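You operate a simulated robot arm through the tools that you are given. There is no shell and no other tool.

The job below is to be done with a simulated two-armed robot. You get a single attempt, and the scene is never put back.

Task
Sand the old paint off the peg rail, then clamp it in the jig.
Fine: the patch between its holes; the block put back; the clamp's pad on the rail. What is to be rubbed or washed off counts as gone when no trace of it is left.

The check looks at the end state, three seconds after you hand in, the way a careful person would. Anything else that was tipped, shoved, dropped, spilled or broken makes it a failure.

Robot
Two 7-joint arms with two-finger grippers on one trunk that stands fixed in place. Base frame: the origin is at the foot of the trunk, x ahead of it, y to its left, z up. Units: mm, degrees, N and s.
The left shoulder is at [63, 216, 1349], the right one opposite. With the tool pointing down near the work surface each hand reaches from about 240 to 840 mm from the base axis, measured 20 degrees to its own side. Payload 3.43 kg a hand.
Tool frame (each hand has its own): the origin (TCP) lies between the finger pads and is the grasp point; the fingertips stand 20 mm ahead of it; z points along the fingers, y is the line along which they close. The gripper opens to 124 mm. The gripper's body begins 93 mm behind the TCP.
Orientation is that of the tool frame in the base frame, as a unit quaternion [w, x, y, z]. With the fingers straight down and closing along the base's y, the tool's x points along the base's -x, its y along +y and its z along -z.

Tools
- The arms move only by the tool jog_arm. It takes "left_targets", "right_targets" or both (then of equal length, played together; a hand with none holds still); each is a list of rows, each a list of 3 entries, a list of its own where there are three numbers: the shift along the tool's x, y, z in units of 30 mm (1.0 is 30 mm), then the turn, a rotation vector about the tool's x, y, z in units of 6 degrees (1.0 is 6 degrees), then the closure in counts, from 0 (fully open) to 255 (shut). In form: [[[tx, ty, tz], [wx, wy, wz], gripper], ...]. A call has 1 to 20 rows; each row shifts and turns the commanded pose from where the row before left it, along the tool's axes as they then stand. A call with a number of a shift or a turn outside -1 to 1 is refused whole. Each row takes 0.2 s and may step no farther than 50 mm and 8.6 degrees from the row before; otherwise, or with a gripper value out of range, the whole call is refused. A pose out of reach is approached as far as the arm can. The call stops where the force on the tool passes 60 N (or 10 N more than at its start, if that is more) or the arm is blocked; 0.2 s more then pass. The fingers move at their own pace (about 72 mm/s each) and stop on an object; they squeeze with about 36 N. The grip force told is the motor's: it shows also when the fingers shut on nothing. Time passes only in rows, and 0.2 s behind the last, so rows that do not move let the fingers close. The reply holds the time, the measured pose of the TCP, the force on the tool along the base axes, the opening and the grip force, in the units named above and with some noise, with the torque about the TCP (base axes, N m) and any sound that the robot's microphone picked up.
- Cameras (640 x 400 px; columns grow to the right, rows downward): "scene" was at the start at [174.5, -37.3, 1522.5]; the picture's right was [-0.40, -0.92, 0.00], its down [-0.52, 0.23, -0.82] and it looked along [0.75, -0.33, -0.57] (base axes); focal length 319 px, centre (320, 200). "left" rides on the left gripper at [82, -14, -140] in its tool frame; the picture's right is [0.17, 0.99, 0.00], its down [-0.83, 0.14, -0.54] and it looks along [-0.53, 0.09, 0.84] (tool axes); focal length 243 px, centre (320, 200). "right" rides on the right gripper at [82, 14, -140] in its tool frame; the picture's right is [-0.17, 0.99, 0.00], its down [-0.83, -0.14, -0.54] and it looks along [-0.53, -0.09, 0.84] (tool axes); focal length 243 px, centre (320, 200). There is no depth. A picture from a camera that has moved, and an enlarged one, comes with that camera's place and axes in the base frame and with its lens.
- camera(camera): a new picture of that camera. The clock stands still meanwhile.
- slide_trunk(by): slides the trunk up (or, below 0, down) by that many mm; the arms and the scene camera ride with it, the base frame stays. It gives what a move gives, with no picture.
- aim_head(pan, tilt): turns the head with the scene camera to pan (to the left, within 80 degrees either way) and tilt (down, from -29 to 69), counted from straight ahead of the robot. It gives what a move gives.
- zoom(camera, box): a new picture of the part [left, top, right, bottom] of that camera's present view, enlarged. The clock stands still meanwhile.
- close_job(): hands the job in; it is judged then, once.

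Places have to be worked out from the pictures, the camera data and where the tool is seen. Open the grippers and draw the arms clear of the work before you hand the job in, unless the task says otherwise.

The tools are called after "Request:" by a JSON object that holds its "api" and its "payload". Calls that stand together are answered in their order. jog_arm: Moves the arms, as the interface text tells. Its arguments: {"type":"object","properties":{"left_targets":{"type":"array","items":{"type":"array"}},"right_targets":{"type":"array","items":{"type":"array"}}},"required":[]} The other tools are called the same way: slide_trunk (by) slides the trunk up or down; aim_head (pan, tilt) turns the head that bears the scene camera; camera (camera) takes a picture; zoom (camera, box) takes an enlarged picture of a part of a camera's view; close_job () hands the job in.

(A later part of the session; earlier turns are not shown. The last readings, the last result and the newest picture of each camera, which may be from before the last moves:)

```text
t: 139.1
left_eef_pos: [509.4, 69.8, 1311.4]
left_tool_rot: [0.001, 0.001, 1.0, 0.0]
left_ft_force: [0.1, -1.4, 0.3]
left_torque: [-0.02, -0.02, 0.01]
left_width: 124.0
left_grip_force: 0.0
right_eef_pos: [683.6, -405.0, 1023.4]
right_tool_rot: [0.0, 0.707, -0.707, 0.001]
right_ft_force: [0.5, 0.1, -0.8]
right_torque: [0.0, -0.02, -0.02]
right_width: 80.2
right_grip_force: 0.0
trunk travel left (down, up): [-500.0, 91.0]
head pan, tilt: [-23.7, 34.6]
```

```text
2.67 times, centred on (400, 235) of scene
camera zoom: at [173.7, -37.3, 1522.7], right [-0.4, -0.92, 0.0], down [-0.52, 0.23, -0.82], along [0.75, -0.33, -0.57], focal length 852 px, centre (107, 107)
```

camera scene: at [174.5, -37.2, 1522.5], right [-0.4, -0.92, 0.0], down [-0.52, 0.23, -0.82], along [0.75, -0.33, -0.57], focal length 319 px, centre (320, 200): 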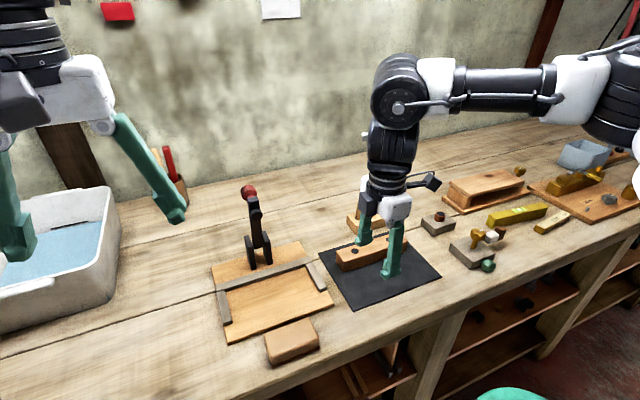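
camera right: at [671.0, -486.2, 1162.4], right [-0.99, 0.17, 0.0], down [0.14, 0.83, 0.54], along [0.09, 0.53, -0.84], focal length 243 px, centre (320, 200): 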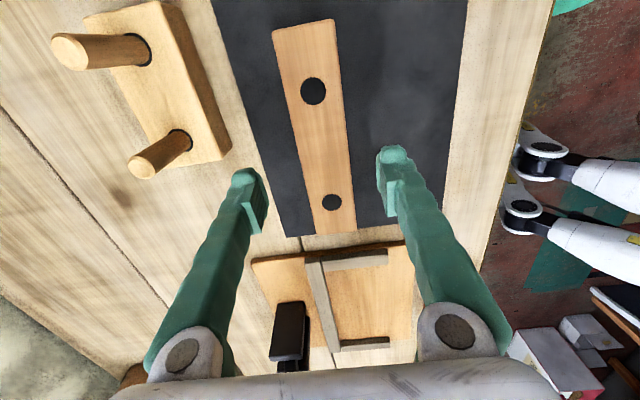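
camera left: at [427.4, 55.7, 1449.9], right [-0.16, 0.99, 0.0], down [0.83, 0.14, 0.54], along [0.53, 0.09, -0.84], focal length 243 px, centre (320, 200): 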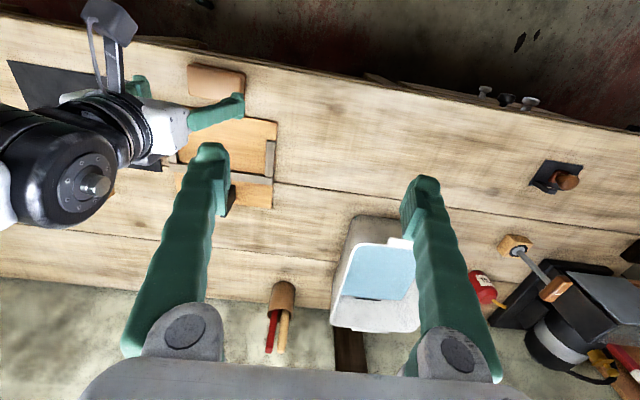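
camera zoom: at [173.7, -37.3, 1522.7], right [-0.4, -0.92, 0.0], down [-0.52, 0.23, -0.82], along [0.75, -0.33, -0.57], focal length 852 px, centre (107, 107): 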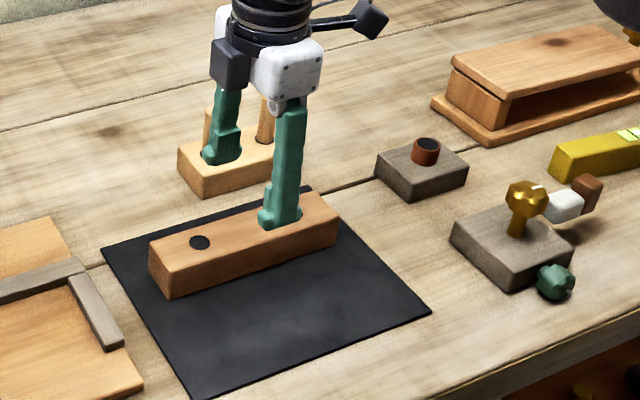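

The rail lies about 3 mm toward the robot from the hand's centre; I correct that and descend to z ≈ 948, fingers straddling the rail.

Request:
{"api": "jog_arm", "payload": {"right_targets": [[[0, 0.09, 0.5], [0, 0, 0], 90], [[0, 0, 0.7], [0, 0, 0], 90], [[0, 0, 0.7], [0, 0, 0], 90], [[0, 0, 0.4], [0, 0, 0], 90], [[0, 0, 0.2], [0, 0, 0], 90], [[0, 0, 0], [0, 0, 0], 90]]}}

Request:
{"api": "zoom", "payload": {"camera": "right", "box": [200, 60, 440, 260]}}

Request:
{"api": "zoom", "payload": {"camera": "scene", "box": [330, 180, 450, 290]}}

```text
t: 140.5
left_eef_pos: [510.2, 69.6, 1311.6]
left_tool_rot: [0.0, 0.001, 1.0, 0.0]
left_ft_force: [0.6, -0.4, 0.3]
left_torque: [-0.03, -0.01, 0.02]
left_width: 124.0
left_grip_force: 0.0
right_eef_pos: [679.5, -406.1, 949.8]
right_tool_rot: [0.0, -0.707, 0.707, 0.0]
right_ft_force: [0.0, 0.3, -0.7]
right_torque: [0.02, 0.05, 0.02]
right_width: 80.1
right_grip_force: 0.1
trunk travel left (down, up): [-500.0, 91.0]
head pan, tilt: [-23.7, 34.6]
```

```text
2.00 times, centred on (320, 160) of right
camera zoom: at [667.8, -487.5, 1088.2], right [-0.99, 0.17, 0.0], down [0.14, 0.83, 0.54], along [0.09, 0.53, -0.84], focal length 485 px, centre (320, 280)
```

zoom: 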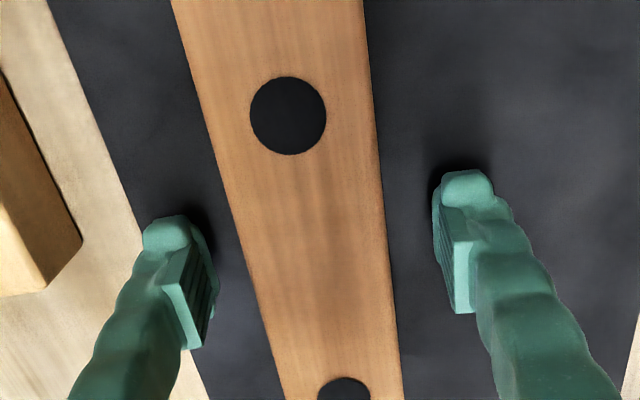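

```text
3.64 times, centred on (390, 235) of scene
camera zoom: at [174.5, -37.2, 1522.5], right [-0.4, -0.92, 0.0], down [-0.52, 0.23, -0.82], along [0.75, -0.33, -0.57], focal length 1162 px, centre (66, 73)
```

zoom: 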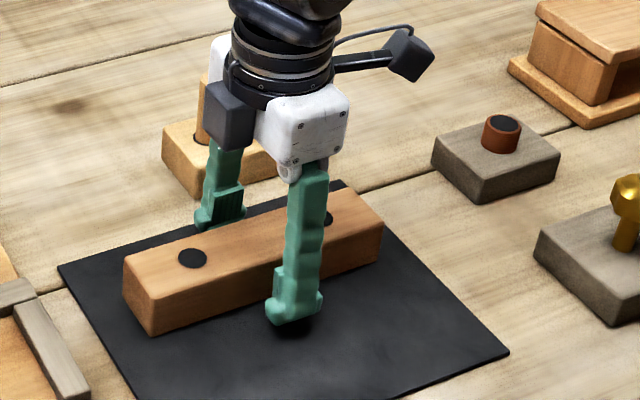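

By projection the rail is centred between the pads within 0.5 mm, width about 45 mm. I close the gripper on it.

Request:
{"api": "jog_arm", "payload": {"right_targets": [[[0, 0, 0], [0, 0, 0], 255], [[0, 0, 0], [0, 0, 0], 255], [[0, 0, 0], [0, 0, 0], 255], [[0, 0, 0], [0, 0, 0], 255], [[0, 0, 0], [0, 0, 0], 255]]}}

Request:
{"api": "jog_arm", "payload": {"right_targets": [[[0, 0, -0.1], [0, 0, 0], 255], [[0, 0, -0.2], [0, 0, 0], 255], [[0, 0, -0.2], [0, 0, 0], 255], [[0, 0, 0], [0, 0, 0], 255]]}}

Request:
{"api": "zoom", "payload": {"camera": "scene", "box": [320, 170, 460, 300]}}

```text
t: 141.7
left_eef_pos: [509.3, 68.9, 1309.6]
left_tool_rot: [0.001, 0.001, 1.0, 0.0]
left_ft_force: [0.0, 0.0, -0.3]
left_torque: [-0.01, 0.01, 0.0]
left_width: 124.0
left_grip_force: 0.2
right_eef_pos: [680.7, -405.7, 949.3]
right_tool_rot: [0.001, -0.707, 0.707, 0.001]
right_ft_force: [-0.9, 0.5, 0.1]
right_torque: [0.02, 0.01, 0.0]
right_width: 43.7
right_grip_force: 36.4
trunk travel left (down, up): [-500.0, 91.0]
head pan, tilt: [-23.7, 34.6]
```

```text
t: 142.7
left_eef_pos: [511.0, 69.3, 1311.2]
left_tool_rot: [0.0, 0.001, 1.0, -0.001]
left_ft_force: [-0.3, 0.3, -0.9]
left_torque: [0.0, 0.0, -0.01]
left_width: 123.8
left_grip_force: 0.1
right_eef_pos: [679.5, -405.5, 963.7]
right_tool_rot: [0.0, -0.707, 0.708, 0.0]
right_ft_force: [0.5, -0.2, -1.6]
right_torque: [0.0, 0.02, 0.0]
right_width: 44.0
right_grip_force: 35.1
trunk travel left (down, up): [-500.0, 91.0]
head pan, tilt: [-23.7, 34.6]
```

```text
3.08 times, centred on (390, 235) of scene
camera zoom: at [174.8, -37.4, 1522.5], right [-0.4, -0.92, 0.0], down [-0.52, 0.23, -0.82], along [0.75, -0.33, -0.57], focal length 983 px, centre (105, 92)
```

zoom: 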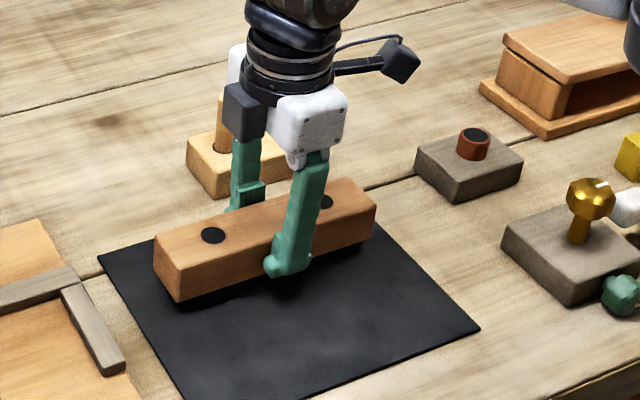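

The rail is lifted level, width 44 mm. I raise it to z ≈ 1020, pull it 32 mm toward the robot, and carry it left over the jig pocket (staying short of the clamp).

Request:
{"api": "jog_arm", "payload": {"right_targets": [[[0, 0, -0.6], [0, 0, 0], 255], [[0, 0, -0.9], [0, 0, 0], 255], [[0, 0.5, -0.4], [0, 0, 0], 255], [[0, 0.57, 0], [0, 0, 0], 255], [[-0.5, 0, 0], [0, 0, 0], 255], [[-0.9, 0, 0], [0, 0, 0], 255], [[-0.9, 0, 0], [0, 0, 0], 255], [[-0.9, 0, 0], [0, 0, 0], 255], [[-0.9, 0, 0], [0, 0, 0], 255], [[-0.9, 0, 0], [0, 0, 0], 255], [[-0.9, 0, 0], [0, 0, 0], 255], [[-0.9, 0, 0], [0, 0, 0], 255], [[-0.9, 0, 0], [0, 0, 0], 255], [[-0.9, 0, 0], [0, 0, 0], 255], [[-0.5, 0, 0], [0, 0, 0], 255], [[0, 0, 0], [0, 0, 0], 255]]}}

Request:
{"api": "camera", "payload": {"camera": "scene"}}

Request:
{"api": "camera", "payload": {"camera": "right"}}

Request:
{"api": "zoom", "payload": {"camera": "scene", "box": [190, 170, 350, 350]}}

```text
t: 146.1
left_eef_pos: [509.5, 69.4, 1310.7]
left_tool_rot: [0.0, 0.0, 1.0, 0.0]
left_ft_force: [-0.5, 0.2, 0.3]
left_torque: [0.0, -0.01, -0.01]
left_width: 123.9
left_grip_force: 0.0
right_eef_pos: [647.2, -131.2, 1021.7]
right_tool_rot: [0.001, 0.708, -0.706, 0.0]
right_ft_force: [-0.1, 0.4, -1.7]
right_torque: [0.01, 0.03, 0.0]
right_width: 43.9
right_grip_force: 35.8
trunk travel left (down, up): [-500.0, 91.0]
head pan, tilt: [-23.7, 34.6]
```

```text
taken
camera scene: at [174.6, -37.7, 1522.5], right [-0.4, -0.92, 0.0], down [-0.52, 0.23, -0.82], along [0.75, -0.33, -0.57], focal length 319 px, centre (320, 200)
```

scene: 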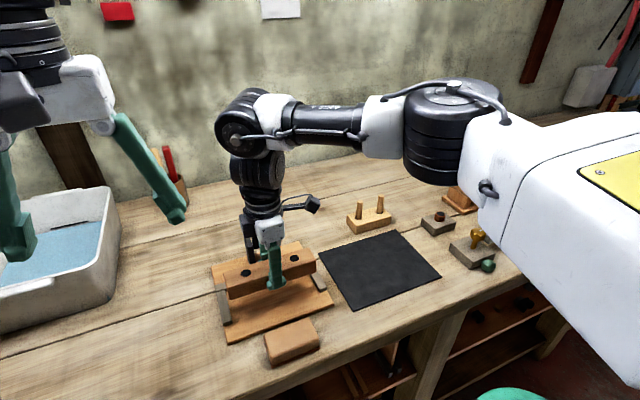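

```text
taken
camera right: at [635.0, -213.3, 1160.9], right [-0.99, 0.17, 0.0], down [0.14, 0.83, 0.54], along [0.09, 0.53, -0.84], focal length 243 px, centre (320, 200)
```

right: 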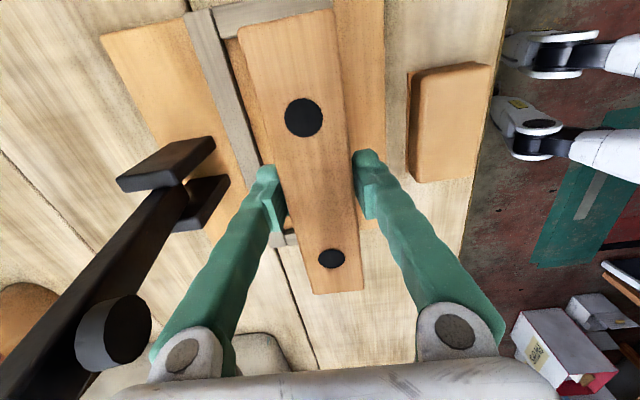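

```text
2.22 times, centred on (270, 260) of scene
camera zoom: at [174.6, -37.7, 1522.5], right [-0.4, -0.92, 0.0], down [-0.52, 0.23, -0.82], along [0.75, -0.33, -0.57], focal length 710 px, centre (431, 67)
```

zoom: 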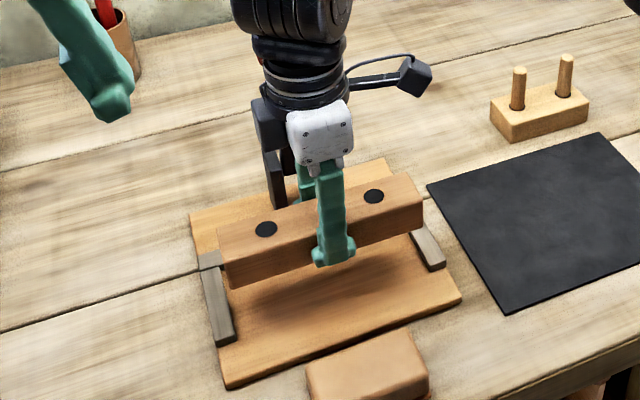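

The rail hangs centred over the pocket, just in front of the clamp. I lower it to about 20 mm above the board and check the ends against the side stops.

Request:
{"api": "jog_arm", "payload": {"right_targets": [[[0, 0, 0.5], [0, 0, 0], 255], [[0, 0, 0.5], [0, 0, 0], 255], [[0, 0, 0.4], [0, 0, 0], 255], [[0, 0, 0], [0, 0, 0], 255]]}}

Request:
{"api": "zoom", "payload": {"camera": "scene", "box": [190, 220, 350, 350]}}

Request:
{"api": "camera", "payload": {"camera": "right"}}

```text
t: 147.1
left_eef_pos: [510.5, 68.5, 1311.6]
left_tool_rot: [0.001, 0.0, 1.0, 0.0]
left_ft_force: [0.2, -0.4, 0.8]
left_torque: [-0.01, -0.02, -0.02]
left_width: 123.8
left_grip_force: 0.1
right_eef_pos: [648.2, -132.8, 979.5]
right_tool_rot: [0.0, 0.708, -0.707, 0.0]
right_ft_force: [-0.2, 0.6, -1.8]
right_torque: [0.01, 0.0, 0.01]
right_width: 43.8
right_grip_force: 35.7
trunk travel left (down, up): [-500.0, 91.0]
head pan, tilt: [-23.7, 34.6]
```

```text
3.08 times, centred on (270, 285) of scene
camera zoom: at [174.6, -37.3, 1522.5], right [-0.4, -0.92, 0.0], down [-0.52, 0.23, -0.82], along [0.75, -0.33, -0.57], focal length 983 px, centre (474, -62)
```

zoom: 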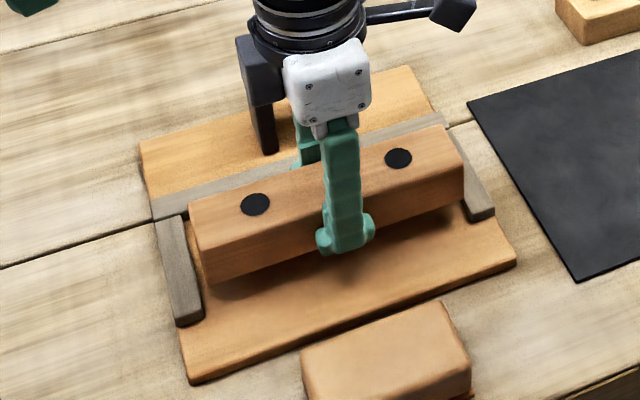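

```text
taken
camera right: at [636.0, -214.1, 1119.1], right [-0.99, 0.17, 0.0], down [0.14, 0.83, 0.54], along [0.09, 0.53, -0.84], focal length 243 px, centre (320, 200)
```

right: 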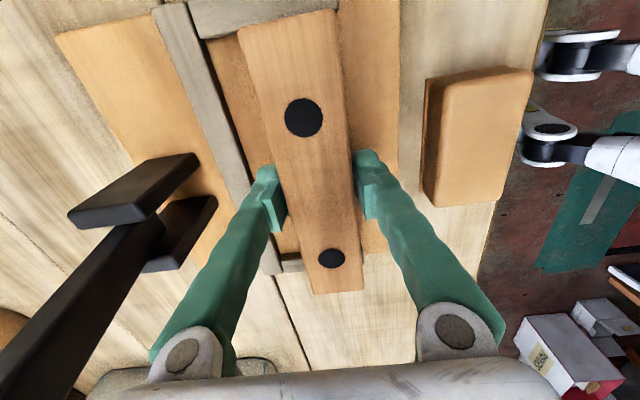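

Ends look evenly spaced between the stops. I shift +1 mm in y and lower until the rail touches the board.

Request:
{"api": "jog_arm", "payload": {"right_targets": [[[-0.035, 0, 0.3], [0, 0, 0], 255], [[0, 0, 0.25], [0, 0, 0], 255], [[0, 0, 0], [0, 0, 0], 255]]}}

Request:
{"api": "jog_arm", "payload": {"right_targets": [[[0, 0, 0.06], [0, 0, 0], 255], [[0, 0, 0], [0, 0, 0], 255]]}}

Request:
{"api": "jog_arm", "payload": {"right_targets": [[[0, 0, 0.06], [0, 0, 0], 255], [[0, 0, 0], [0, 0, 0], 255]]}}

```text
t: 147.9
left_eef_pos: [509.2, 68.7, 1310.9]
left_tool_rot: [0.0, 0.001, 1.0, 0.001]
left_ft_force: [-0.6, -0.1, 0.6]
left_torque: [0.02, 0.01, -0.01]
left_width: 124.1
left_grip_force: 0.0
right_eef_pos: [647.2, -131.1, 963.1]
right_tool_rot: [-0.001, -0.707, 0.707, -0.001]
right_ft_force: [0.0, -0.6, -2.1]
right_torque: [-0.02, -0.02, -0.03]
right_width: 43.8
right_grip_force: 35.9
trunk travel left (down, up): [-500.0, 91.0]
head pan, tilt: [-23.7, 34.6]
```

```text
t: 148.5
left_eef_pos: [510.0, 69.0, 1310.8]
left_tool_rot: [0.001, 0.001, 1.0, 0.0]
left_ft_force: [-0.1, -0.1, -0.2]
left_torque: [0.0, -0.01, 0.03]
left_width: 124.2
left_grip_force: 0.0
right_eef_pos: [648.4, -131.0, 961.8]
right_tool_rot: [0.0, -0.707, 0.708, 0.0]
right_ft_force: [-0.2, 0.3, -2.6]
right_torque: [0.02, -0.01, 0.0]
right_width: 44.0
right_grip_force: 36.0
trunk travel left (down, up): [-500.0, 91.0]
head pan, tilt: [-23.7, 34.6]
```

```text
t: 149.1
left_eef_pos: [510.1, 68.6, 1311.2]
left_tool_rot: [-0.001, 0.002, 1.0, 0.0]
left_ft_force: [-0.3, 0.5, 0.1]
left_torque: [0.01, 0.02, 0.01]
left_width: 124.0
left_grip_force: 0.1
right_eef_pos: [648.9, -131.4, 958.8]
right_tool_rot: [0.0, -0.707, 0.707, 0.0]
right_ft_force: [0.2, 0.3, -1.9]
right_torque: [0.02, -0.01, -0.01]
right_width: 43.9
right_grip_force: 36.1
trunk travel left (down, up): [-500.0, 91.0]
head pan, tilt: [-23.7, 34.6]
```

Still free at z ≈ 959 (about -2 N is just the rail's weight). I keep stepping down.

Request:
{"api": "jog_arm", "payload": {"right_targets": [[[0, 0, 0.06], [0, 0, 0], 255], [[0, 0, 0], [0, 0, 0], 255]]}}

Request:
{"api": "jog_arm", "payload": {"right_targets": [[[0, 0, 0.06], [0, 0, 0], 255], [[0, 0, 0], [0, 0, 0], 255]]}}

Request:
{"api": "jog_arm", "payload": {"right_targets": [[[0, 0, 0.04], [0, 0, 0], 255], [[0, 0, 0], [0, 0, 0], 255]]}}

```text
t: 149.7
left_eef_pos: [509.2, 69.4, 1310.9]
left_tool_rot: [0.0, 0.001, 1.0, 0.0]
left_ft_force: [0.2, -0.1, -0.3]
left_torque: [0.02, -0.01, 0.0]
left_width: 124.0
left_grip_force: 0.0
right_eef_pos: [648.7, -132.2, 956.2]
right_tool_rot: [0.0, 0.707, -0.707, 0.0]
right_ft_force: [0.2, -0.3, -1.2]
right_torque: [-0.03, 0.04, 0.04]
right_width: 43.8
right_grip_force: 36.4
trunk travel left (down, up): [-500.0, 91.0]
head pan, tilt: [-23.7, 34.6]
```

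```text
t: 150.3
left_eef_pos: [509.3, 68.9, 1311.1]
left_tool_rot: [0.001, 0.0, 1.0, 0.001]
left_ft_force: [-0.4, -1.1, 0.3]
left_torque: [0.01, 0.02, 0.01]
left_width: 124.1
left_grip_force: 0.1
right_eef_pos: [648.3, -131.3, 957.7]
right_tool_rot: [0.001, -0.707, 0.707, 0.0]
right_ft_force: [0.7, -1.9, 6.5]
right_torque: [-0.03, 0.13, 0.05]
right_width: 43.8
right_grip_force: 36.1
trunk travel left (down, up): [-500.0, 91.0]
head pan, tilt: [-23.7, 34.6]
```

```text
t: 150.9
left_eef_pos: [508.6, 69.0, 1312.3]
left_tool_rot: [0.001, 0.001, 1.0, 0.0]
left_ft_force: [0.3, -1.0, -0.3]
left_torque: [-0.01, 0.03, -0.02]
left_width: 124.1
left_grip_force: 0.0
right_eef_pos: [647.8, -131.0, 957.3]
right_tool_rot: [0.001, -0.707, 0.707, -0.001]
right_ft_force: [3.9, -4.2, 20.9]
right_torque: [-0.15, 0.16, 0.07]
right_width: 43.8
right_grip_force: 36.2
trunk travel left (down, up): [-500.0, 91.0]
head pan, tilt: [-23.7, 34.6]
```

Seated at z ≈ 957 (board top ≈ 922). I ease off, open to about 60 mm and look.

Request:
{"api": "jog_arm", "payload": {"right_targets": [[[0, 0, -0.06], [0, 0, 0], 255], [[0, 0, 0], [0, 0, 0], 132], [[0, 0, 0], [0, 0, 0], 132], [[0, 0, 0], [0, 0, 0], 132]]}}

Request:
{"api": "zoom", "payload": {"camera": "scene", "box": [190, 220, 350, 350]}}

Request:
{"api": "camera", "payload": {"camera": "right"}}

```text
t: 151.9
left_eef_pos: [510.0, 68.4, 1310.1]
left_tool_rot: [0.0, 0.001, 1.0, 0.0]
left_ft_force: [0.3, 0.1, 0.0]
left_torque: [0.01, 0.02, 0.01]
left_width: 124.0
left_grip_force: 0.1
right_eef_pos: [648.3, -131.4, 955.7]
right_tool_rot: [0.0, -0.707, 0.707, 0.001]
right_ft_force: [0.2, 0.1, -0.1]
right_torque: [-0.03, -0.01, 0.04]
right_width: 59.7
right_grip_force: 0.1
trunk travel left (down, up): [-500.0, 91.0]
head pan, tilt: [-23.7, 34.6]
```

```text
3.08 times, centred on (270, 285) of scene
camera zoom: at [175.0, -37.2, 1522.4], right [-0.4, -0.92, 0.0], down [-0.52, 0.23, -0.82], along [0.75, -0.33, -0.57], focal length 983 px, centre (474, -62)
```

zoom: 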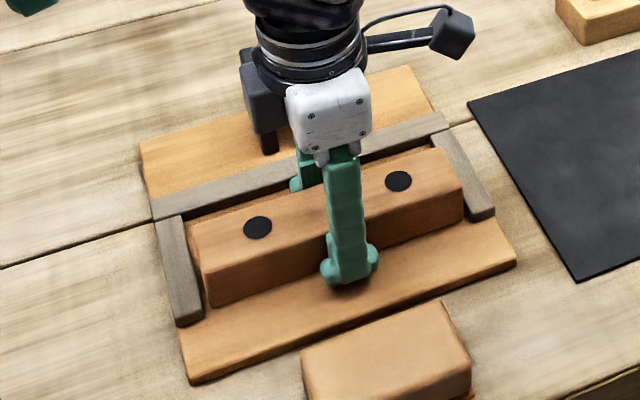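

```text
taken
camera right: at [636.4, -213.2, 1095.4], right [-0.99, 0.17, 0.0], down [0.14, 0.83, 0.54], along [0.09, 0.53, -0.84], focal length 243 px, centre (320, 200)
```

right: 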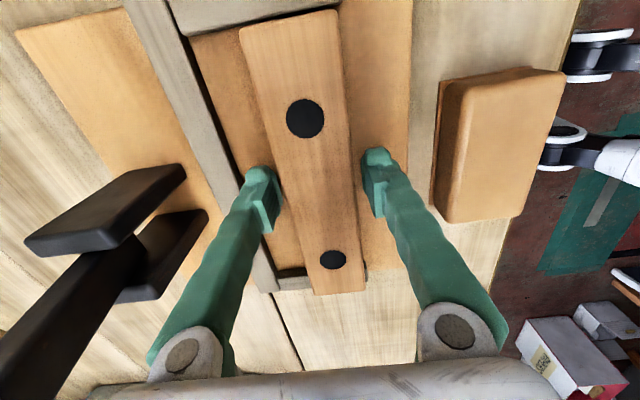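

The rail lies in the pocket between the side stops. I raise the hand straight up and draw it back toward the robot.

Request:
{"api": "jog_arm", "payload": {"right_targets": [[[0, 0, -0.5], [0, 0, 0], 132], [[0, 0, -0.9], [0, 0, 0], 132], [[0, 0, -0.9], [0, 0, 0], 132], [[0, 0.9, -0.3], [0, 0, 0], 132], [[0, 0.9, 0], [0, 0, 0], 132], [[0, 0.9, 0], [0, 0, 0], 132], [[0, 0, 0], [0, 0, 0], 132]]}}

Request:
{"api": "zoom", "payload": {"camera": "scene", "box": [190, 170, 350, 350]}}

Request:
{"api": "camera", "payload": {"camera": "right"}}

```text
t: 153.5
left_eef_pos: [509.0, 70.4, 1310.8]
left_tool_rot: [0.0, 0.001, 1.0, 0.001]
left_ft_force: [0.2, 0.3, 0.5]
left_torque: [0.02, 0.01, -0.03]
left_width: 124.3
left_grip_force: 0.0
right_eef_pos: [565.5, -132.4, 1034.8]
right_tool_rot: [0.0, 0.708, -0.707, 0.0]
right_ft_force: [-0.4, -0.1, -0.1]
right_torque: [0.03, 0.01, -0.01]
right_width: 59.8
right_grip_force: 0.1
trunk travel left (down, up): [-500.0, 91.0]
head pan, tilt: [-23.7, 34.6]
```

```text
2.22 times, centred on (270, 260) of scene
camera zoom: at [174.7, -37.3, 1522.5], right [-0.4, -0.92, 0.0], down [-0.52, 0.23, -0.82], along [0.75, -0.33, -0.57], focal length 710 px, centre (431, 67)
```

zoom: 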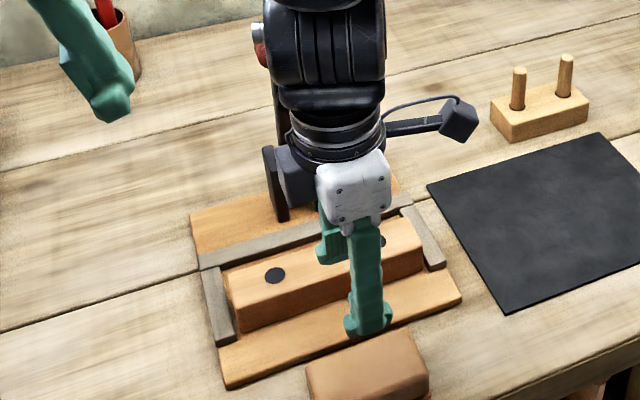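

```text
taken
camera right: at [553.5, -215.0, 1173.5], right [-0.99, 0.17, 0.0], down [0.14, 0.83, 0.54], along [0.09, 0.53, -0.84], focal length 243 px, centre (320, 200)
```

right: 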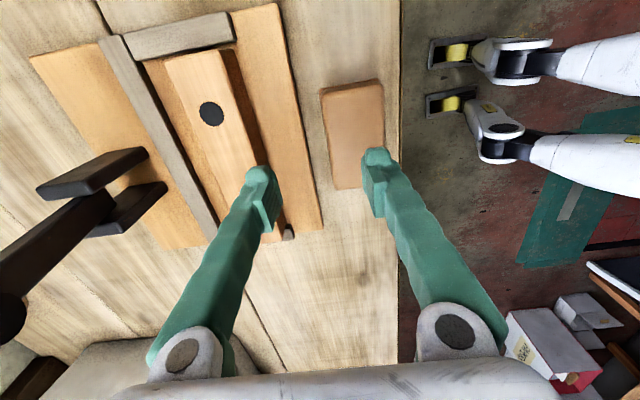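

The bracket/pad geometry suggests the pad will come down near x ≈ 682, so the rail must be pushed back against the fence (x ≈ 711). I rotate the hand back to yaw 0, open it wide, and will push with both fingers on the rail's front face.

Request:
{"api": "jog_arm", "payload": {"right_targets": [[[0, 0, 0], [0, 0, 1], 0], [[0, 0, 0], [0, 0, 1], 0], [[0, 0, 0], [0, 0, 1], 0], [[0, 0, 0], [0, 0, 1], 0], [[0, 0, 0], [0, 0, 1], 0], [[0, 0, 0], [0, 0, 1], 0], [[0, 0, 0], [0, 0, 1], 0], [[0, 0, 0], [0, 0, 1], 0], [[0, 0, 0], [0, 0, 1], 0], [[0, 0, 0], [0, 0, 1], 0], [[0, 0, 0], [0, 0, 1], 0], [[0, 0, 0], [0, 0, 1], 0], [[0, 0, 0], [0, 0, 1], 0], [[0, 0, 0], [0, 0, 1], 0], [[0, 0, 0], [0, 0, 1], 0], [[0, 0, 0], [0, 0, 0], 0]]}}

Request:
{"api": "camera", "payload": {"camera": "right"}}

Request:
{"api": "zoom", "payload": {"camera": "scene", "box": [190, 220, 350, 350]}}

```text
t: 156.9
left_eef_pos: [508.7, 68.5, 1311.1]
left_tool_rot: [0.0, 0.001, 1.0, -0.001]
left_ft_force: [0.6, -0.4, 0.3]
left_torque: [0.01, -0.01, 0.02]
left_width: 123.9
left_grip_force: 0.1
right_eef_pos: [567.6, -130.6, 1034.9]
right_tool_rot: [0.0, 0.001, 1.0, 0.0]
right_ft_force: [-0.8, -0.3, 0.1]
right_torque: [-0.01, 0.02, 0.03]
right_width: 124.0
right_grip_force: 0.0
trunk travel left (down, up): [-500.0, 91.0]
head pan, tilt: [-23.7, 34.6]
```

```text
taken
camera right: at [486.1, -116.6, 1174.0], right [0.17, 0.99, 0.0], down [0.83, -0.14, 0.54], along [0.53, -0.09, -0.84], focal length 243 px, centre (320, 200)
```

right: 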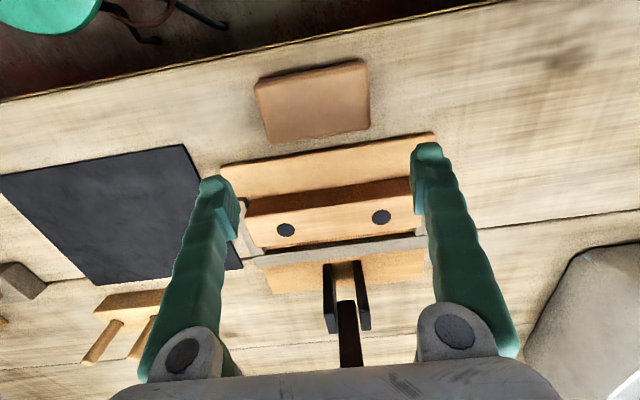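

```text
3.08 times, centred on (270, 285) of scene
camera zoom: at [174.5, -37.3, 1522.5], right [-0.4, -0.92, 0.0], down [-0.52, 0.23, -0.82], along [0.75, -0.33, -0.57], focal length 983 px, centre (474, -62)
```

zoom: 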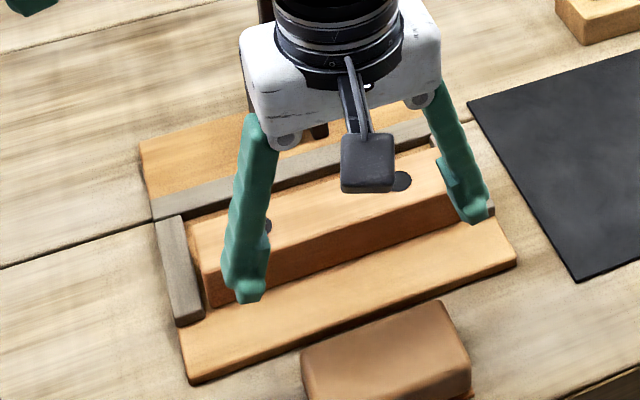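

Rail centre measured at (650, -130.7), square. I move the hand to x ≈ 600 and descend in front of the rail to z ≈ 950 with fingers wide open.

Request:
{"api": "jog_arm", "payload": {"right_targets": [[[-0.8, 0, 0], [0, 0, 0], 0], [[-0.3, 0, 0.4], [0, 0, 0], 0], [[0, 0, 0.8], [0, 0, 0], 0], [[0, 0, 0.8], [0, 0, 0], 0], [[0, 0, 0.5], [0, 0, 0], 0], [[0, 0, 0.35], [0, 0, 0], 0], [[0, 0, 0], [0, 0, 0], 0]]}}

Request:
{"api": "zoom", "payload": {"camera": "scene", "box": [190, 220, 350, 350]}}

Request:
{"api": "camera", "payload": {"camera": "right"}}

```text
t: 158.5
left_eef_pos: [509.9, 68.4, 1312.1]
left_tool_rot: [0.0, 0.001, 1.0, 0.0]
left_ft_force: [0.2, 0.5, -0.4]
left_torque: [0.03, 0.0, 0.01]
left_width: 124.2
left_grip_force: 0.0
right_eef_pos: [601.2, -131.7, 946.9]
right_tool_rot: [0.0, 0.0, 1.0, 0.0]
right_ft_force: [-0.1, 0.0, -0.4]
right_torque: [-0.01, 0.01, -0.01]
right_width: 123.9
right_grip_force: 0.0
trunk travel left (down, up): [-500.0, 91.0]
head pan, tilt: [-23.7, 34.6]
```

```text
3.08 times, centred on (270, 285) of scene
camera zoom: at [174.5, -37.1, 1522.5], right [-0.4, -0.92, 0.0], down [-0.52, 0.23, -0.82], along [0.75, -0.33, -0.57], focal length 983 px, centre (474, -62)
```

zoom: 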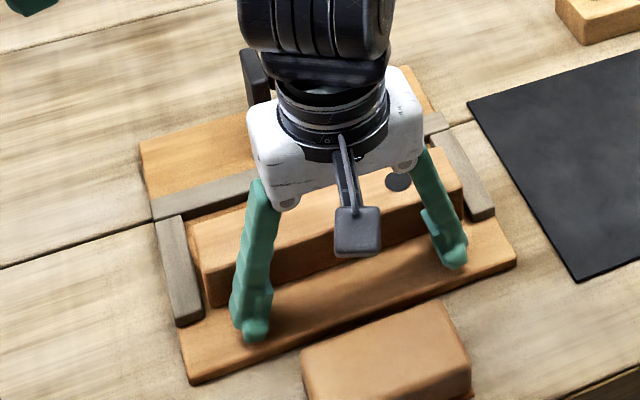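

```text
taken
camera right: at [520.6, -116.9, 1087.3], right [0.17, 0.99, 0.0], down [0.83, -0.14, 0.54], along [0.53, -0.09, -0.84], focal length 243 px, centre (320, 200)
```

right: 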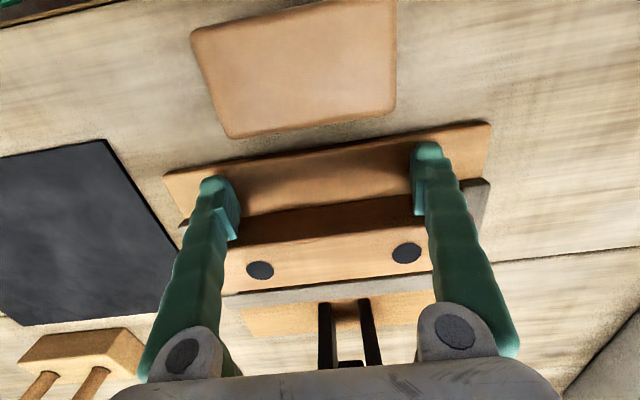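

Fingers are in front of the rail, clear of stops and block. I push forward slowly, first to x ≈ 640.

Request:
{"api": "jog_arm", "payload": {"right_targets": [[[-0.2, 0, 0], [0, 0, 0], 0], [[-0.2, 0, 0], [0, 0, 0], 0], [[-0.2, 0, 0], [0, 0, 0], 0], [[-0.2, 0, 0], [0, 0, 0], 0], [[-0.2, 0, 0], [0, 0, 0], 0], [[-0.2, 0, 0], [0, 0, 0], 0], [[-0.1, 0, 0], [0, 0, 0], 0], [[0, 0, 0], [0, 0, 0], 0]]}}

Request:
{"api": "zoom", "payload": {"camera": "scene", "box": [190, 220, 350, 350]}}

```text
t: 160.3
left_eef_pos: [509.8, 68.4, 1311.5]
left_tool_rot: [0.0, 0.001, 1.0, 0.0]
left_ft_force: [0.5, -0.1, 0.4]
left_torque: [0.0, 0.01, 0.03]
left_width: 123.9
left_grip_force: 0.1
right_eef_pos: [639.1, -131.1, 948.7]
right_tool_rot: [0.0, 0.0, 1.0, 0.0]
right_ft_force: [-0.9, 1.7, 0.5]
right_torque: [0.03, 0.01, 0.05]
right_width: 124.2
right_grip_force: 0.0
trunk travel left (down, up): [-500.0, 91.0]
head pan, tilt: [-23.7, 34.6]
```

```text
3.08 times, centred on (270, 285) of scene
camera zoom: at [174.3, -37.3, 1522.5], right [-0.4, -0.92, 0.0], down [-0.52, 0.23, -0.82], along [0.75, -0.33, -0.57], focal length 983 px, centre (474, -62)
```

zoom: 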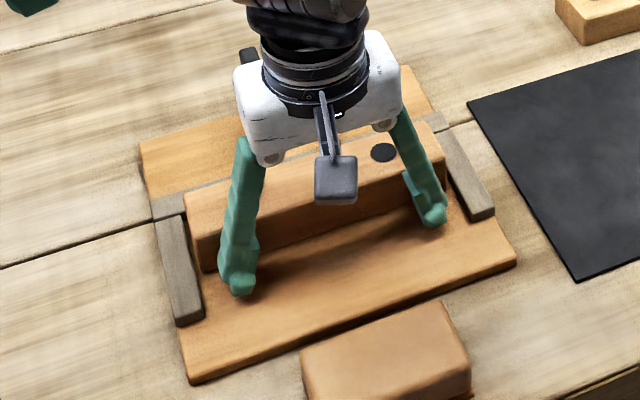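

The rail slides back squarely. I continue in small steps until it meets the fence.

Request:
{"api": "jog_arm", "payload": {"right_targets": [[[-0.1, 0, 0], [0, 0, 0], 0], [[-0.1, 0, 0], [0, 0, 0], 0], [[0, 0, 0], [0, 0, 0], 0]]}}

Request:
{"api": "jog_arm", "payload": {"right_targets": [[[-0.1, 0, 0], [0, 0, 0], 0], [[0, 0, 0], [0, 0, 0], 0]]}}

Request:
{"api": "jog_arm", "payload": {"right_targets": [[[-0.07, 0, 0], [0, 0, 0], 0], [[0, 0, 0], [0, 0, 0], 0]]}}

```text
t: 161.1
left_eef_pos: [509.7, 68.5, 1311.7]
left_tool_rot: [0.0, 0.001, 1.0, 0.0]
left_ft_force: [1.0, -0.2, -0.7]
left_torque: [0.02, -0.01, 0.0]
left_width: 124.0
left_grip_force: 0.1
right_eef_pos: [646.5, -131.6, 948.8]
right_tool_rot: [0.0, 0.0, 1.0, 0.0]
right_ft_force: [-0.3, -0.3, -0.1]
right_torque: [0.03, -0.02, -0.04]
right_width: 124.0
right_grip_force: 0.1
trunk travel left (down, up): [-500.0, 91.0]
head pan, tilt: [-23.7, 34.6]
```

```text
t: 161.7
left_eef_pos: [508.7, 69.0, 1311.9]
left_tool_rot: [-0.001, 0.001, 1.0, 0.0]
left_ft_force: [-0.1, 0.5, 1.3]
left_torque: [0.0, 0.01, 0.02]
left_width: 123.9
left_grip_force: 0.0
right_eef_pos: [646.3, -131.0, 949.1]
right_tool_rot: [-0.001, 0.0, 1.0, -0.002]
right_ft_force: [-6.4, 0.2, -1.0]
right_torque: [-0.04, 0.07, -0.14]
right_width: 123.9
right_grip_force: 0.0
trunk travel left (down, up): [-500.0, 91.0]
head pan, tilt: [-23.7, 34.6]
```

```text
t: 162.3
left_eef_pos: [507.2, 69.6, 1311.8]
left_tool_rot: [0.001, 0.001, 1.0, 0.001]
left_ft_force: [-0.6, -0.2, -0.8]
left_torque: [0.0, -0.01, -0.02]
left_width: 123.9
left_grip_force: 0.1
right_eef_pos: [648.5, -131.6, 948.9]
right_tool_rot: [-0.003, 0.0, 1.0, -0.001]
right_ft_force: [-19.2, 0.1, -0.4]
right_torque: [0.01, 0.2, -0.35]
right_width: 124.1
right_grip_force: 0.1
trunk travel left (down, up): [-500.0, 91.0]
head pan, tilt: [-23.7, 34.6]
```

The rail is firm against the fence (19 N). I back the fingers off, then raise the hand and pull back for a look at rail and clamp.

Request:
{"api": "jog_arm", "payload": {"right_targets": [[[0.2, 0, 0], [0, 0, 0], 0], [[0.5, 0, 0], [0, 0, 0], 0], [[0.5, 0, 0], [0, 0, 0], 0], [[0, 0, -0.8], [0, 0, 0], 0], [[0, 0, -0.9], [0, 0, 0], 0], [[0, 0, -0.9], [0, 0, 0], 0], [[0.8, 0, -0.9], [0, 0, 0], 0], [[0.9, 0, -0.9], [0, 0, 0], 0], [[0, 0, 0], [0, 0, 0], 0]]}}

Request:
{"api": "camera", "payload": {"camera": "right"}}

Request:
{"api": "zoom", "payload": {"camera": "scene", "box": [190, 220, 350, 350]}}

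```text
t: 164.3
left_eef_pos: [511.1, 69.5, 1312.0]
left_tool_rot: [0.001, 0.001, 1.0, 0.0]
left_ft_force: [1.2, 0.5, -0.1]
left_torque: [-0.01, 0.04, 0.01]
left_width: 124.0
left_grip_force: 0.0
right_eef_pos: [563.0, -130.3, 1079.0]
right_tool_rot: [-0.001, 0.0, 1.0, -0.001]
right_ft_force: [0.3, 0.0, -0.7]
right_torque: [0.01, 0.01, -0.03]
right_width: 123.8
right_grip_force: 0.2
trunk travel left (down, up): [-500.0, 91.0]
head pan, tilt: [-23.7, 34.6]
```

```text
taken
camera right: at [482.9, -116.6, 1219.0], right [0.17, 0.99, 0.0], down [0.83, -0.14, 0.54], along [0.53, -0.09, -0.84], focal length 243 px, centre (320, 200)
```

right: 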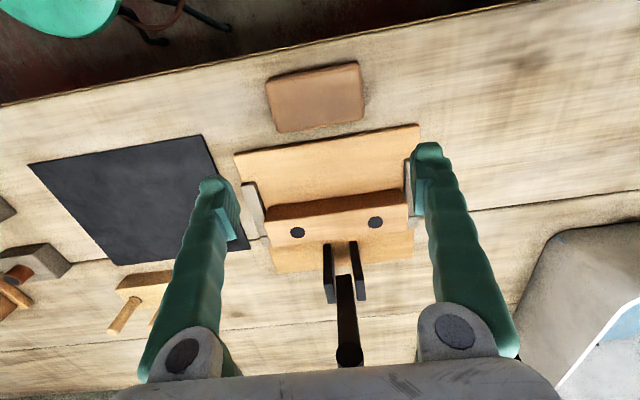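

```text
3.08 times, centred on (270, 285) of scene
camera zoom: at [175.6, -37.2, 1522.3], right [-0.4, -0.92, 0.0], down [-0.52, 0.23, -0.82], along [0.75, -0.33, -0.57], focal length 983 px, centre (474, -62)
```

zoom: 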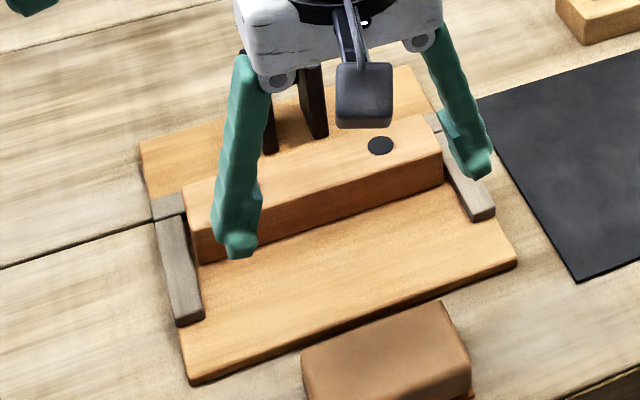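

The rail now sits against the fence (centre ≈ (689.5, -131)). Next the clamp: I raise the hand to get a clear wrist-camera view of the lever and its red knob.

Request:
{"api": "jog_arm", "payload": {"right_targets": [[[0, 0, -0.9], [0, 0, 0], 0], [[0, 0, -0.9], [0, 0, 0], 0], [[0, 0, -0.9], [0, 0, 0], 0], [[0, 0, -0.9], [0, 0, 0], 0], [[0, 0, -0.9], [0, 0, 0], 0], [[0, 0, -0.9], [0, 0, 0], 0], [[0, 0, -0.6], [0, 0, 0], 0], [[0, 0, 0], [0, 0, 0], 0]]}}

Request:
{"api": "camera", "payload": {"camera": "right"}}

Request:
{"api": "zoom", "payload": {"camera": "scene", "box": [205, 175, 345, 300]}}

```text
t: 166.1
left_eef_pos: [510.4, 68.7, 1311.3]
left_tool_rot: [0.0, 0.0, 1.0, 0.0]
left_ft_force: [0.3, 0.0, 0.8]
left_torque: [-0.03, 0.05, 0.02]
left_width: 123.8
left_grip_force: 0.0
right_eef_pos: [562.4, -131.4, 1261.2]
right_tool_rot: [-0.001, 0.0, 1.0, 0.0]
right_ft_force: [0.8, -0.1, 0.5]
right_torque: [-0.05, 0.02, 0.04]
right_width: 124.0
right_grip_force: 0.1
trunk travel left (down, up): [-500.0, 91.0]
head pan, tilt: [-23.7, 34.6]
```

```text
taken
camera right: at [483.2, -118.6, 1400.0], right [0.17, 0.99, 0.0], down [0.83, -0.14, 0.54], along [0.53, -0.09, -0.84], focal length 243 px, centre (320, 200)
```

right: 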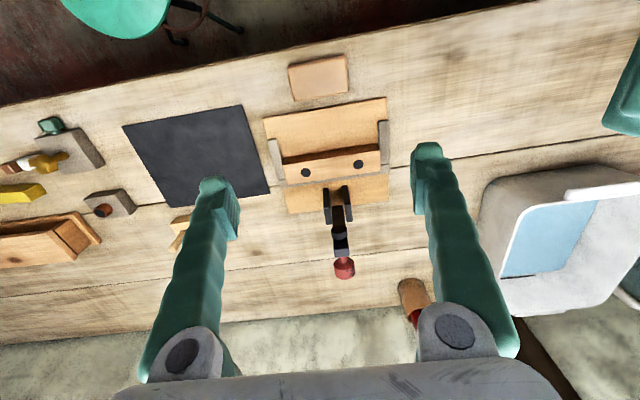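

```text
3.20 times, centred on (275, 238) of scene
camera zoom: at [175.0, -37.5, 1522.4], right [-0.4, -0.92, 0.0], down [-0.52, 0.23, -0.82], along [0.75, -0.33, -0.57], focal length 1022 px, centre (464, 80)
```

zoom: 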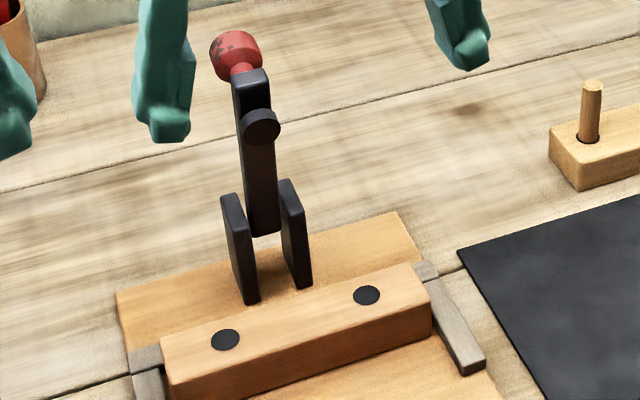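

Clear view of the lever, pad and knob. I zoom on it with the wrist camera for accurate measurements.

Request:
{"api": "zoom", "payload": {"camera": "right", "box": [280, 140, 400, 290]}}

Request:
{"api": "zoom", "payload": {"camera": "scene", "box": [235, 175, 305, 255]}}

Request:
{"api": "zoom", "payload": {"camera": "left", "box": [140, 100, 320, 300]}}

```text
2.67 times, centred on (340, 215) of right
camera zoom: at [483.2, -118.6, 1400.0], right [0.17, 0.99, 0.0], down [0.83, -0.14, 0.54], along [0.53, -0.09, -0.84], focal length 647 px, centre (267, 160)
```

zoom: 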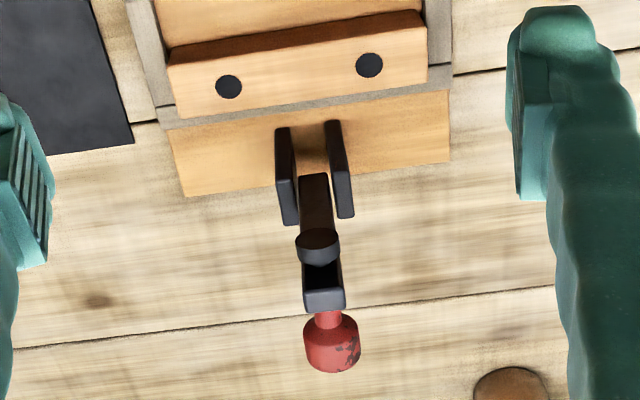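

```text
5.00 times, centred on (270, 215) of scene
camera zoom: at [175.0, -37.5, 1522.4], right [-0.4, -0.92, 0.0], down [-0.52, 0.23, -0.82], along [0.75, -0.33, -0.57], focal length 1597 px, centre (570, 125)
```

zoom: 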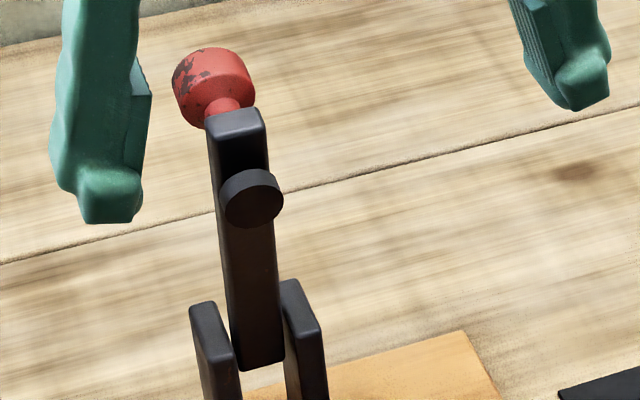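

```text
2.00 times, centred on (230, 200) of left
camera zoom: at [427.8, 55.6, 1449.7], right [-0.16, 0.99, 0.0], down [0.83, 0.14, 0.54], along [0.53, 0.09, -0.84], focal length 485 px, centre (500, 200)
```

zoom: 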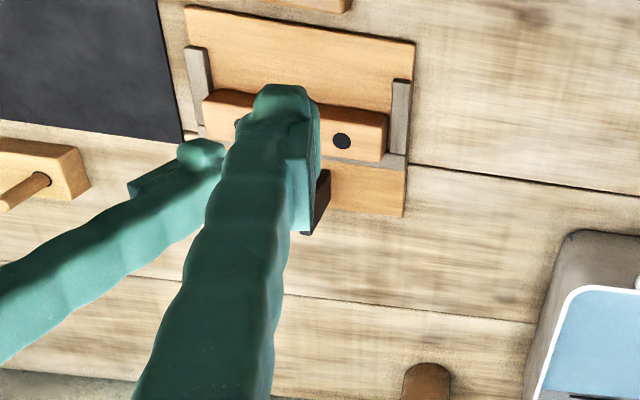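

The knob sits behind the lever's top, at about (797, -131, 1124); the pivot is near (772, ~1003). I'll hook the closed fingertips behind the knob and draw it forward and down. First I close the fingers and pitch the tool 30° forward, still high and well in front.

Request:
{"api": "jog_arm", "payload": {"right_targets": [[[0, 0, 0], [0, -1, 0], 255], [[0, 0, 0], [0, -1, 0], 255], [[0, 0, 0], [0, -1, 0], 255], [[0, 0, 0], [0, -1, 0], 255], [[0, 0, 0], [0, -1, 0], 255], [[0, 0, 0], [0, 0, 0], 255], [[0, 0, 0], [0, 0, 0], 255]]}}

Request:
{"api": "camera", "payload": {"camera": "right"}}

Request:
{"api": "camera", "payload": {"camera": "scene"}}

```text
t: 167.7
left_eef_pos: [508.7, 68.8, 1311.0]
left_tool_rot: [-0.001, 0.001, 1.0, 0.0]
left_ft_force: [0.1, 0.5, -0.4]
left_torque: [0.0, 0.02, 0.0]
left_width: 124.1
left_grip_force: 0.0
right_eef_pos: [575.8, -156.7, 1283.9]
right_tool_rot: [0.207, 0.0, 0.978, 0.0]
right_ft_force: [0.5, 0.3, 0.5]
right_torque: [0.02, 0.04, 0.0]
right_width: 0.3
right_grip_force: 34.0
right hand out of reach, approached as far as the arm can: row 4, 5
trunk travel left (down, up): [-500.0, 91.0]
head pan, tilt: [-23.7, 34.6]
```

```text
taken
camera right: at [445.0, -142.7, 1377.6], right [0.15, 0.99, 0.07], down [0.54, -0.14, 0.83], along [0.83, -0.09, -0.55], focal length 243 px, centre (320, 200)
```

right: 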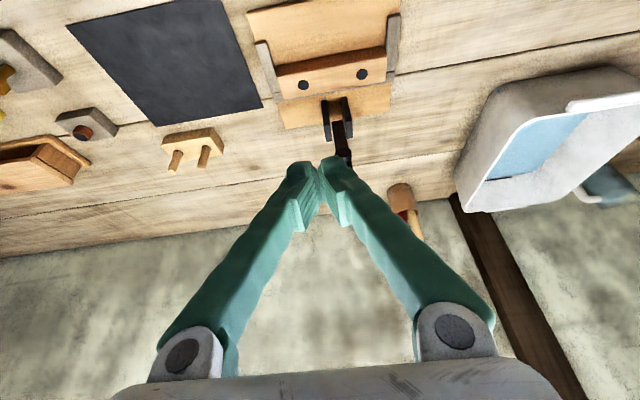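

```text
taken
camera scene: at [174.2, -37.7, 1522.6], right [-0.4, -0.92, 0.0], down [-0.52, 0.23, -0.82], along [0.75, -0.33, -0.57], focal length 319 px, centre (320, 200)
```

scene: 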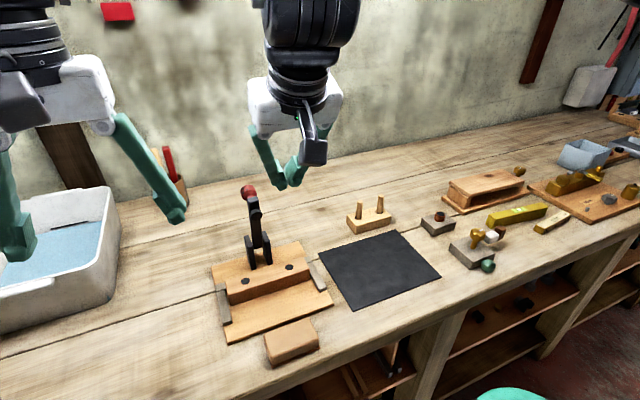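

The pitch stopped at about 24° (arm too folded there). I move forward to x ≈ 740, still high above the clamp, and finish the pitch there.

Request:
{"api": "jog_arm", "payload": {"right_targets": [[[-0.838, 0.144, 0.371], [0, 0, 0], 255], [[-0.838, 0.144, 0.371], [0, 0, 0], 255], [[-0.838, 0.144, 0.371], [0, 0, 0], 255], [[-0.838, 0.144, 0.371], [0, 0, 0], 255], [[-0.838, 0.144, 0.371], [0, 0, 0], 255], [[-0.838, 0.144, 0.371], [0, 0, 0], 255], [[0, 0, 0], [0, -1, 0], 255], [[0, 0, 0], [0, 0, 0], 255]]}}

Request:
{"api": "camera", "payload": {"camera": "right"}}

Request:
{"api": "camera", "payload": {"camera": "scene"}}

```text
t: 169.5
left_eef_pos: [509.2, 69.4, 1310.9]
left_tool_rot: [0.0, 0.0, 1.0, 0.001]
left_ft_force: [0.8, -0.3, -0.5]
left_torque: [-0.02, 0.0, -0.02]
left_width: 124.1
left_grip_force: 0.1
right_eef_pos: [740.7, -129.3, 1282.9]
right_tool_rot: [0.26, 0.0, 0.966, -0.001]
right_ft_force: [0.7, -0.8, -0.5]
right_torque: [0.02, 0.01, 0.0]
right_width: 0.0
right_grip_force: 34.6
trunk travel left (down, up): [-500.0, 91.0]
head pan, tilt: [-23.7, 34.6]
```

```text
taken
camera right: at [601.5, -116.8, 1363.0], right [0.14, 0.99, 0.08], down [0.45, -0.14, 0.88], along [0.88, -0.09, -0.46], focal length 243 px, centre (320, 200)
```

right: 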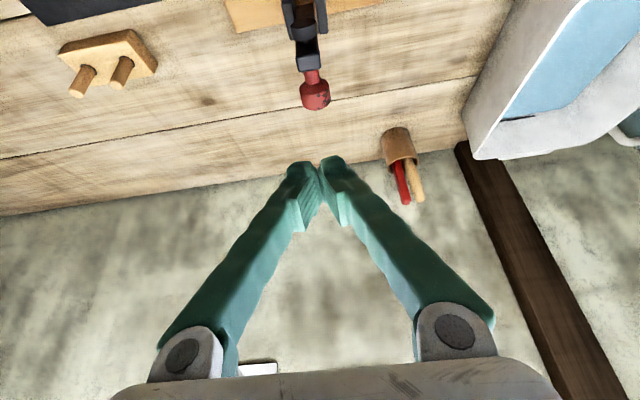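

```text
taken
camera scene: at [174.4, -36.9, 1522.6], right [-0.4, -0.92, 0.0], down [-0.52, 0.23, -0.82], along [0.75, -0.33, -0.57], focal length 319 px, centre (320, 200)
```

scene: 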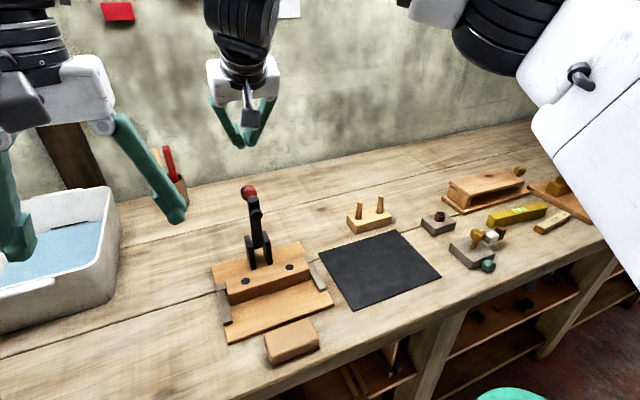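

The tool is pitched 30° and the knob projects to x ≈ 796, as estimated. I go over and behind the knob to (858, -131, 1200), keeping well above it.

Request:
{"api": "jog_arm", "payload": {"right_targets": [[[-0.4, -0.01, 0.869], [0, 0, 0], 255], [[-0.4, -0.01, 0.869], [0, 0, 0], 255], [[-0.4, -0.01, 0.869], [0, 0, 0], 255], [[-0.4, -0.01, 0.869], [0, 0, 0], 255], [[-0.4, -0.01, 0.869], [0, 0, 0], 255], [[0, 0, 0], [0, 0, 0], 255]]}}

Request:
{"api": "camera", "payload": {"camera": "right"}}

Request:
{"api": "zoom", "payload": {"camera": "scene", "box": [200, 100, 340, 280]}}

```text
t: 170.9
left_eef_pos: [510.3, 66.5, 1312.4]
left_tool_rot: [0.0, 0.001, 1.0, 0.001]
left_ft_force: [-0.2, -1.7, 0.6]
left_torque: [0.03, -0.02, 0.02]
left_width: 124.1
left_grip_force: 0.1
right_eef_pos: [856.6, -133.0, 1199.4]
right_tool_rot: [0.259, 0.0, 0.966, 0.0]
right_ft_force: [1.0, -0.9, -0.9]
right_torque: [0.08, -0.03, 0.04]
right_width: 0.1
right_grip_force: 34.5
trunk travel left (down, up): [-500.0, 91.0]
head pan, tilt: [-23.7, 34.6]
```

```text
taken
camera right: at [717.4, -119.4, 1279.9], right [0.14, 0.99, 0.08], down [0.45, -0.14, 0.88], along [0.88, -0.09, -0.46], focal length 243 px, centre (320, 200)
```

right: 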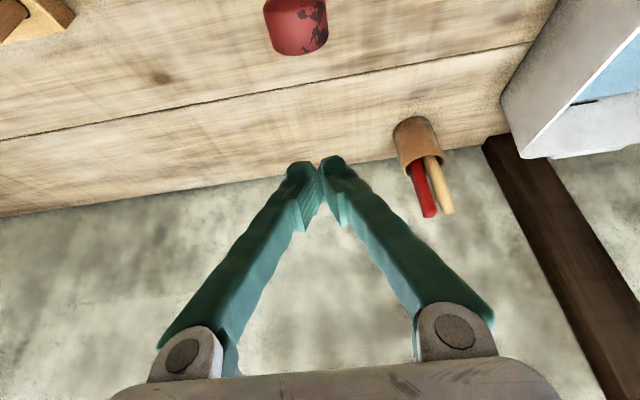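

```text
2.22 times, centred on (270, 190) of scene
camera zoom: at [174.3, -39.8, 1522.5], right [-0.4, -0.92, 0.0], down [-0.52, 0.23, -0.82], along [0.75, -0.33, -0.57], focal length 710 px, centre (431, 222)
```

zoom: 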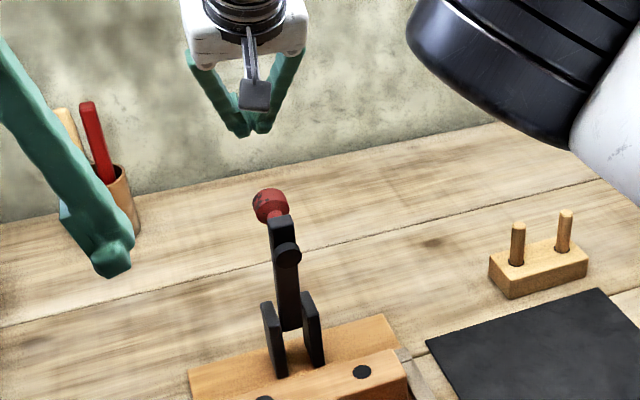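

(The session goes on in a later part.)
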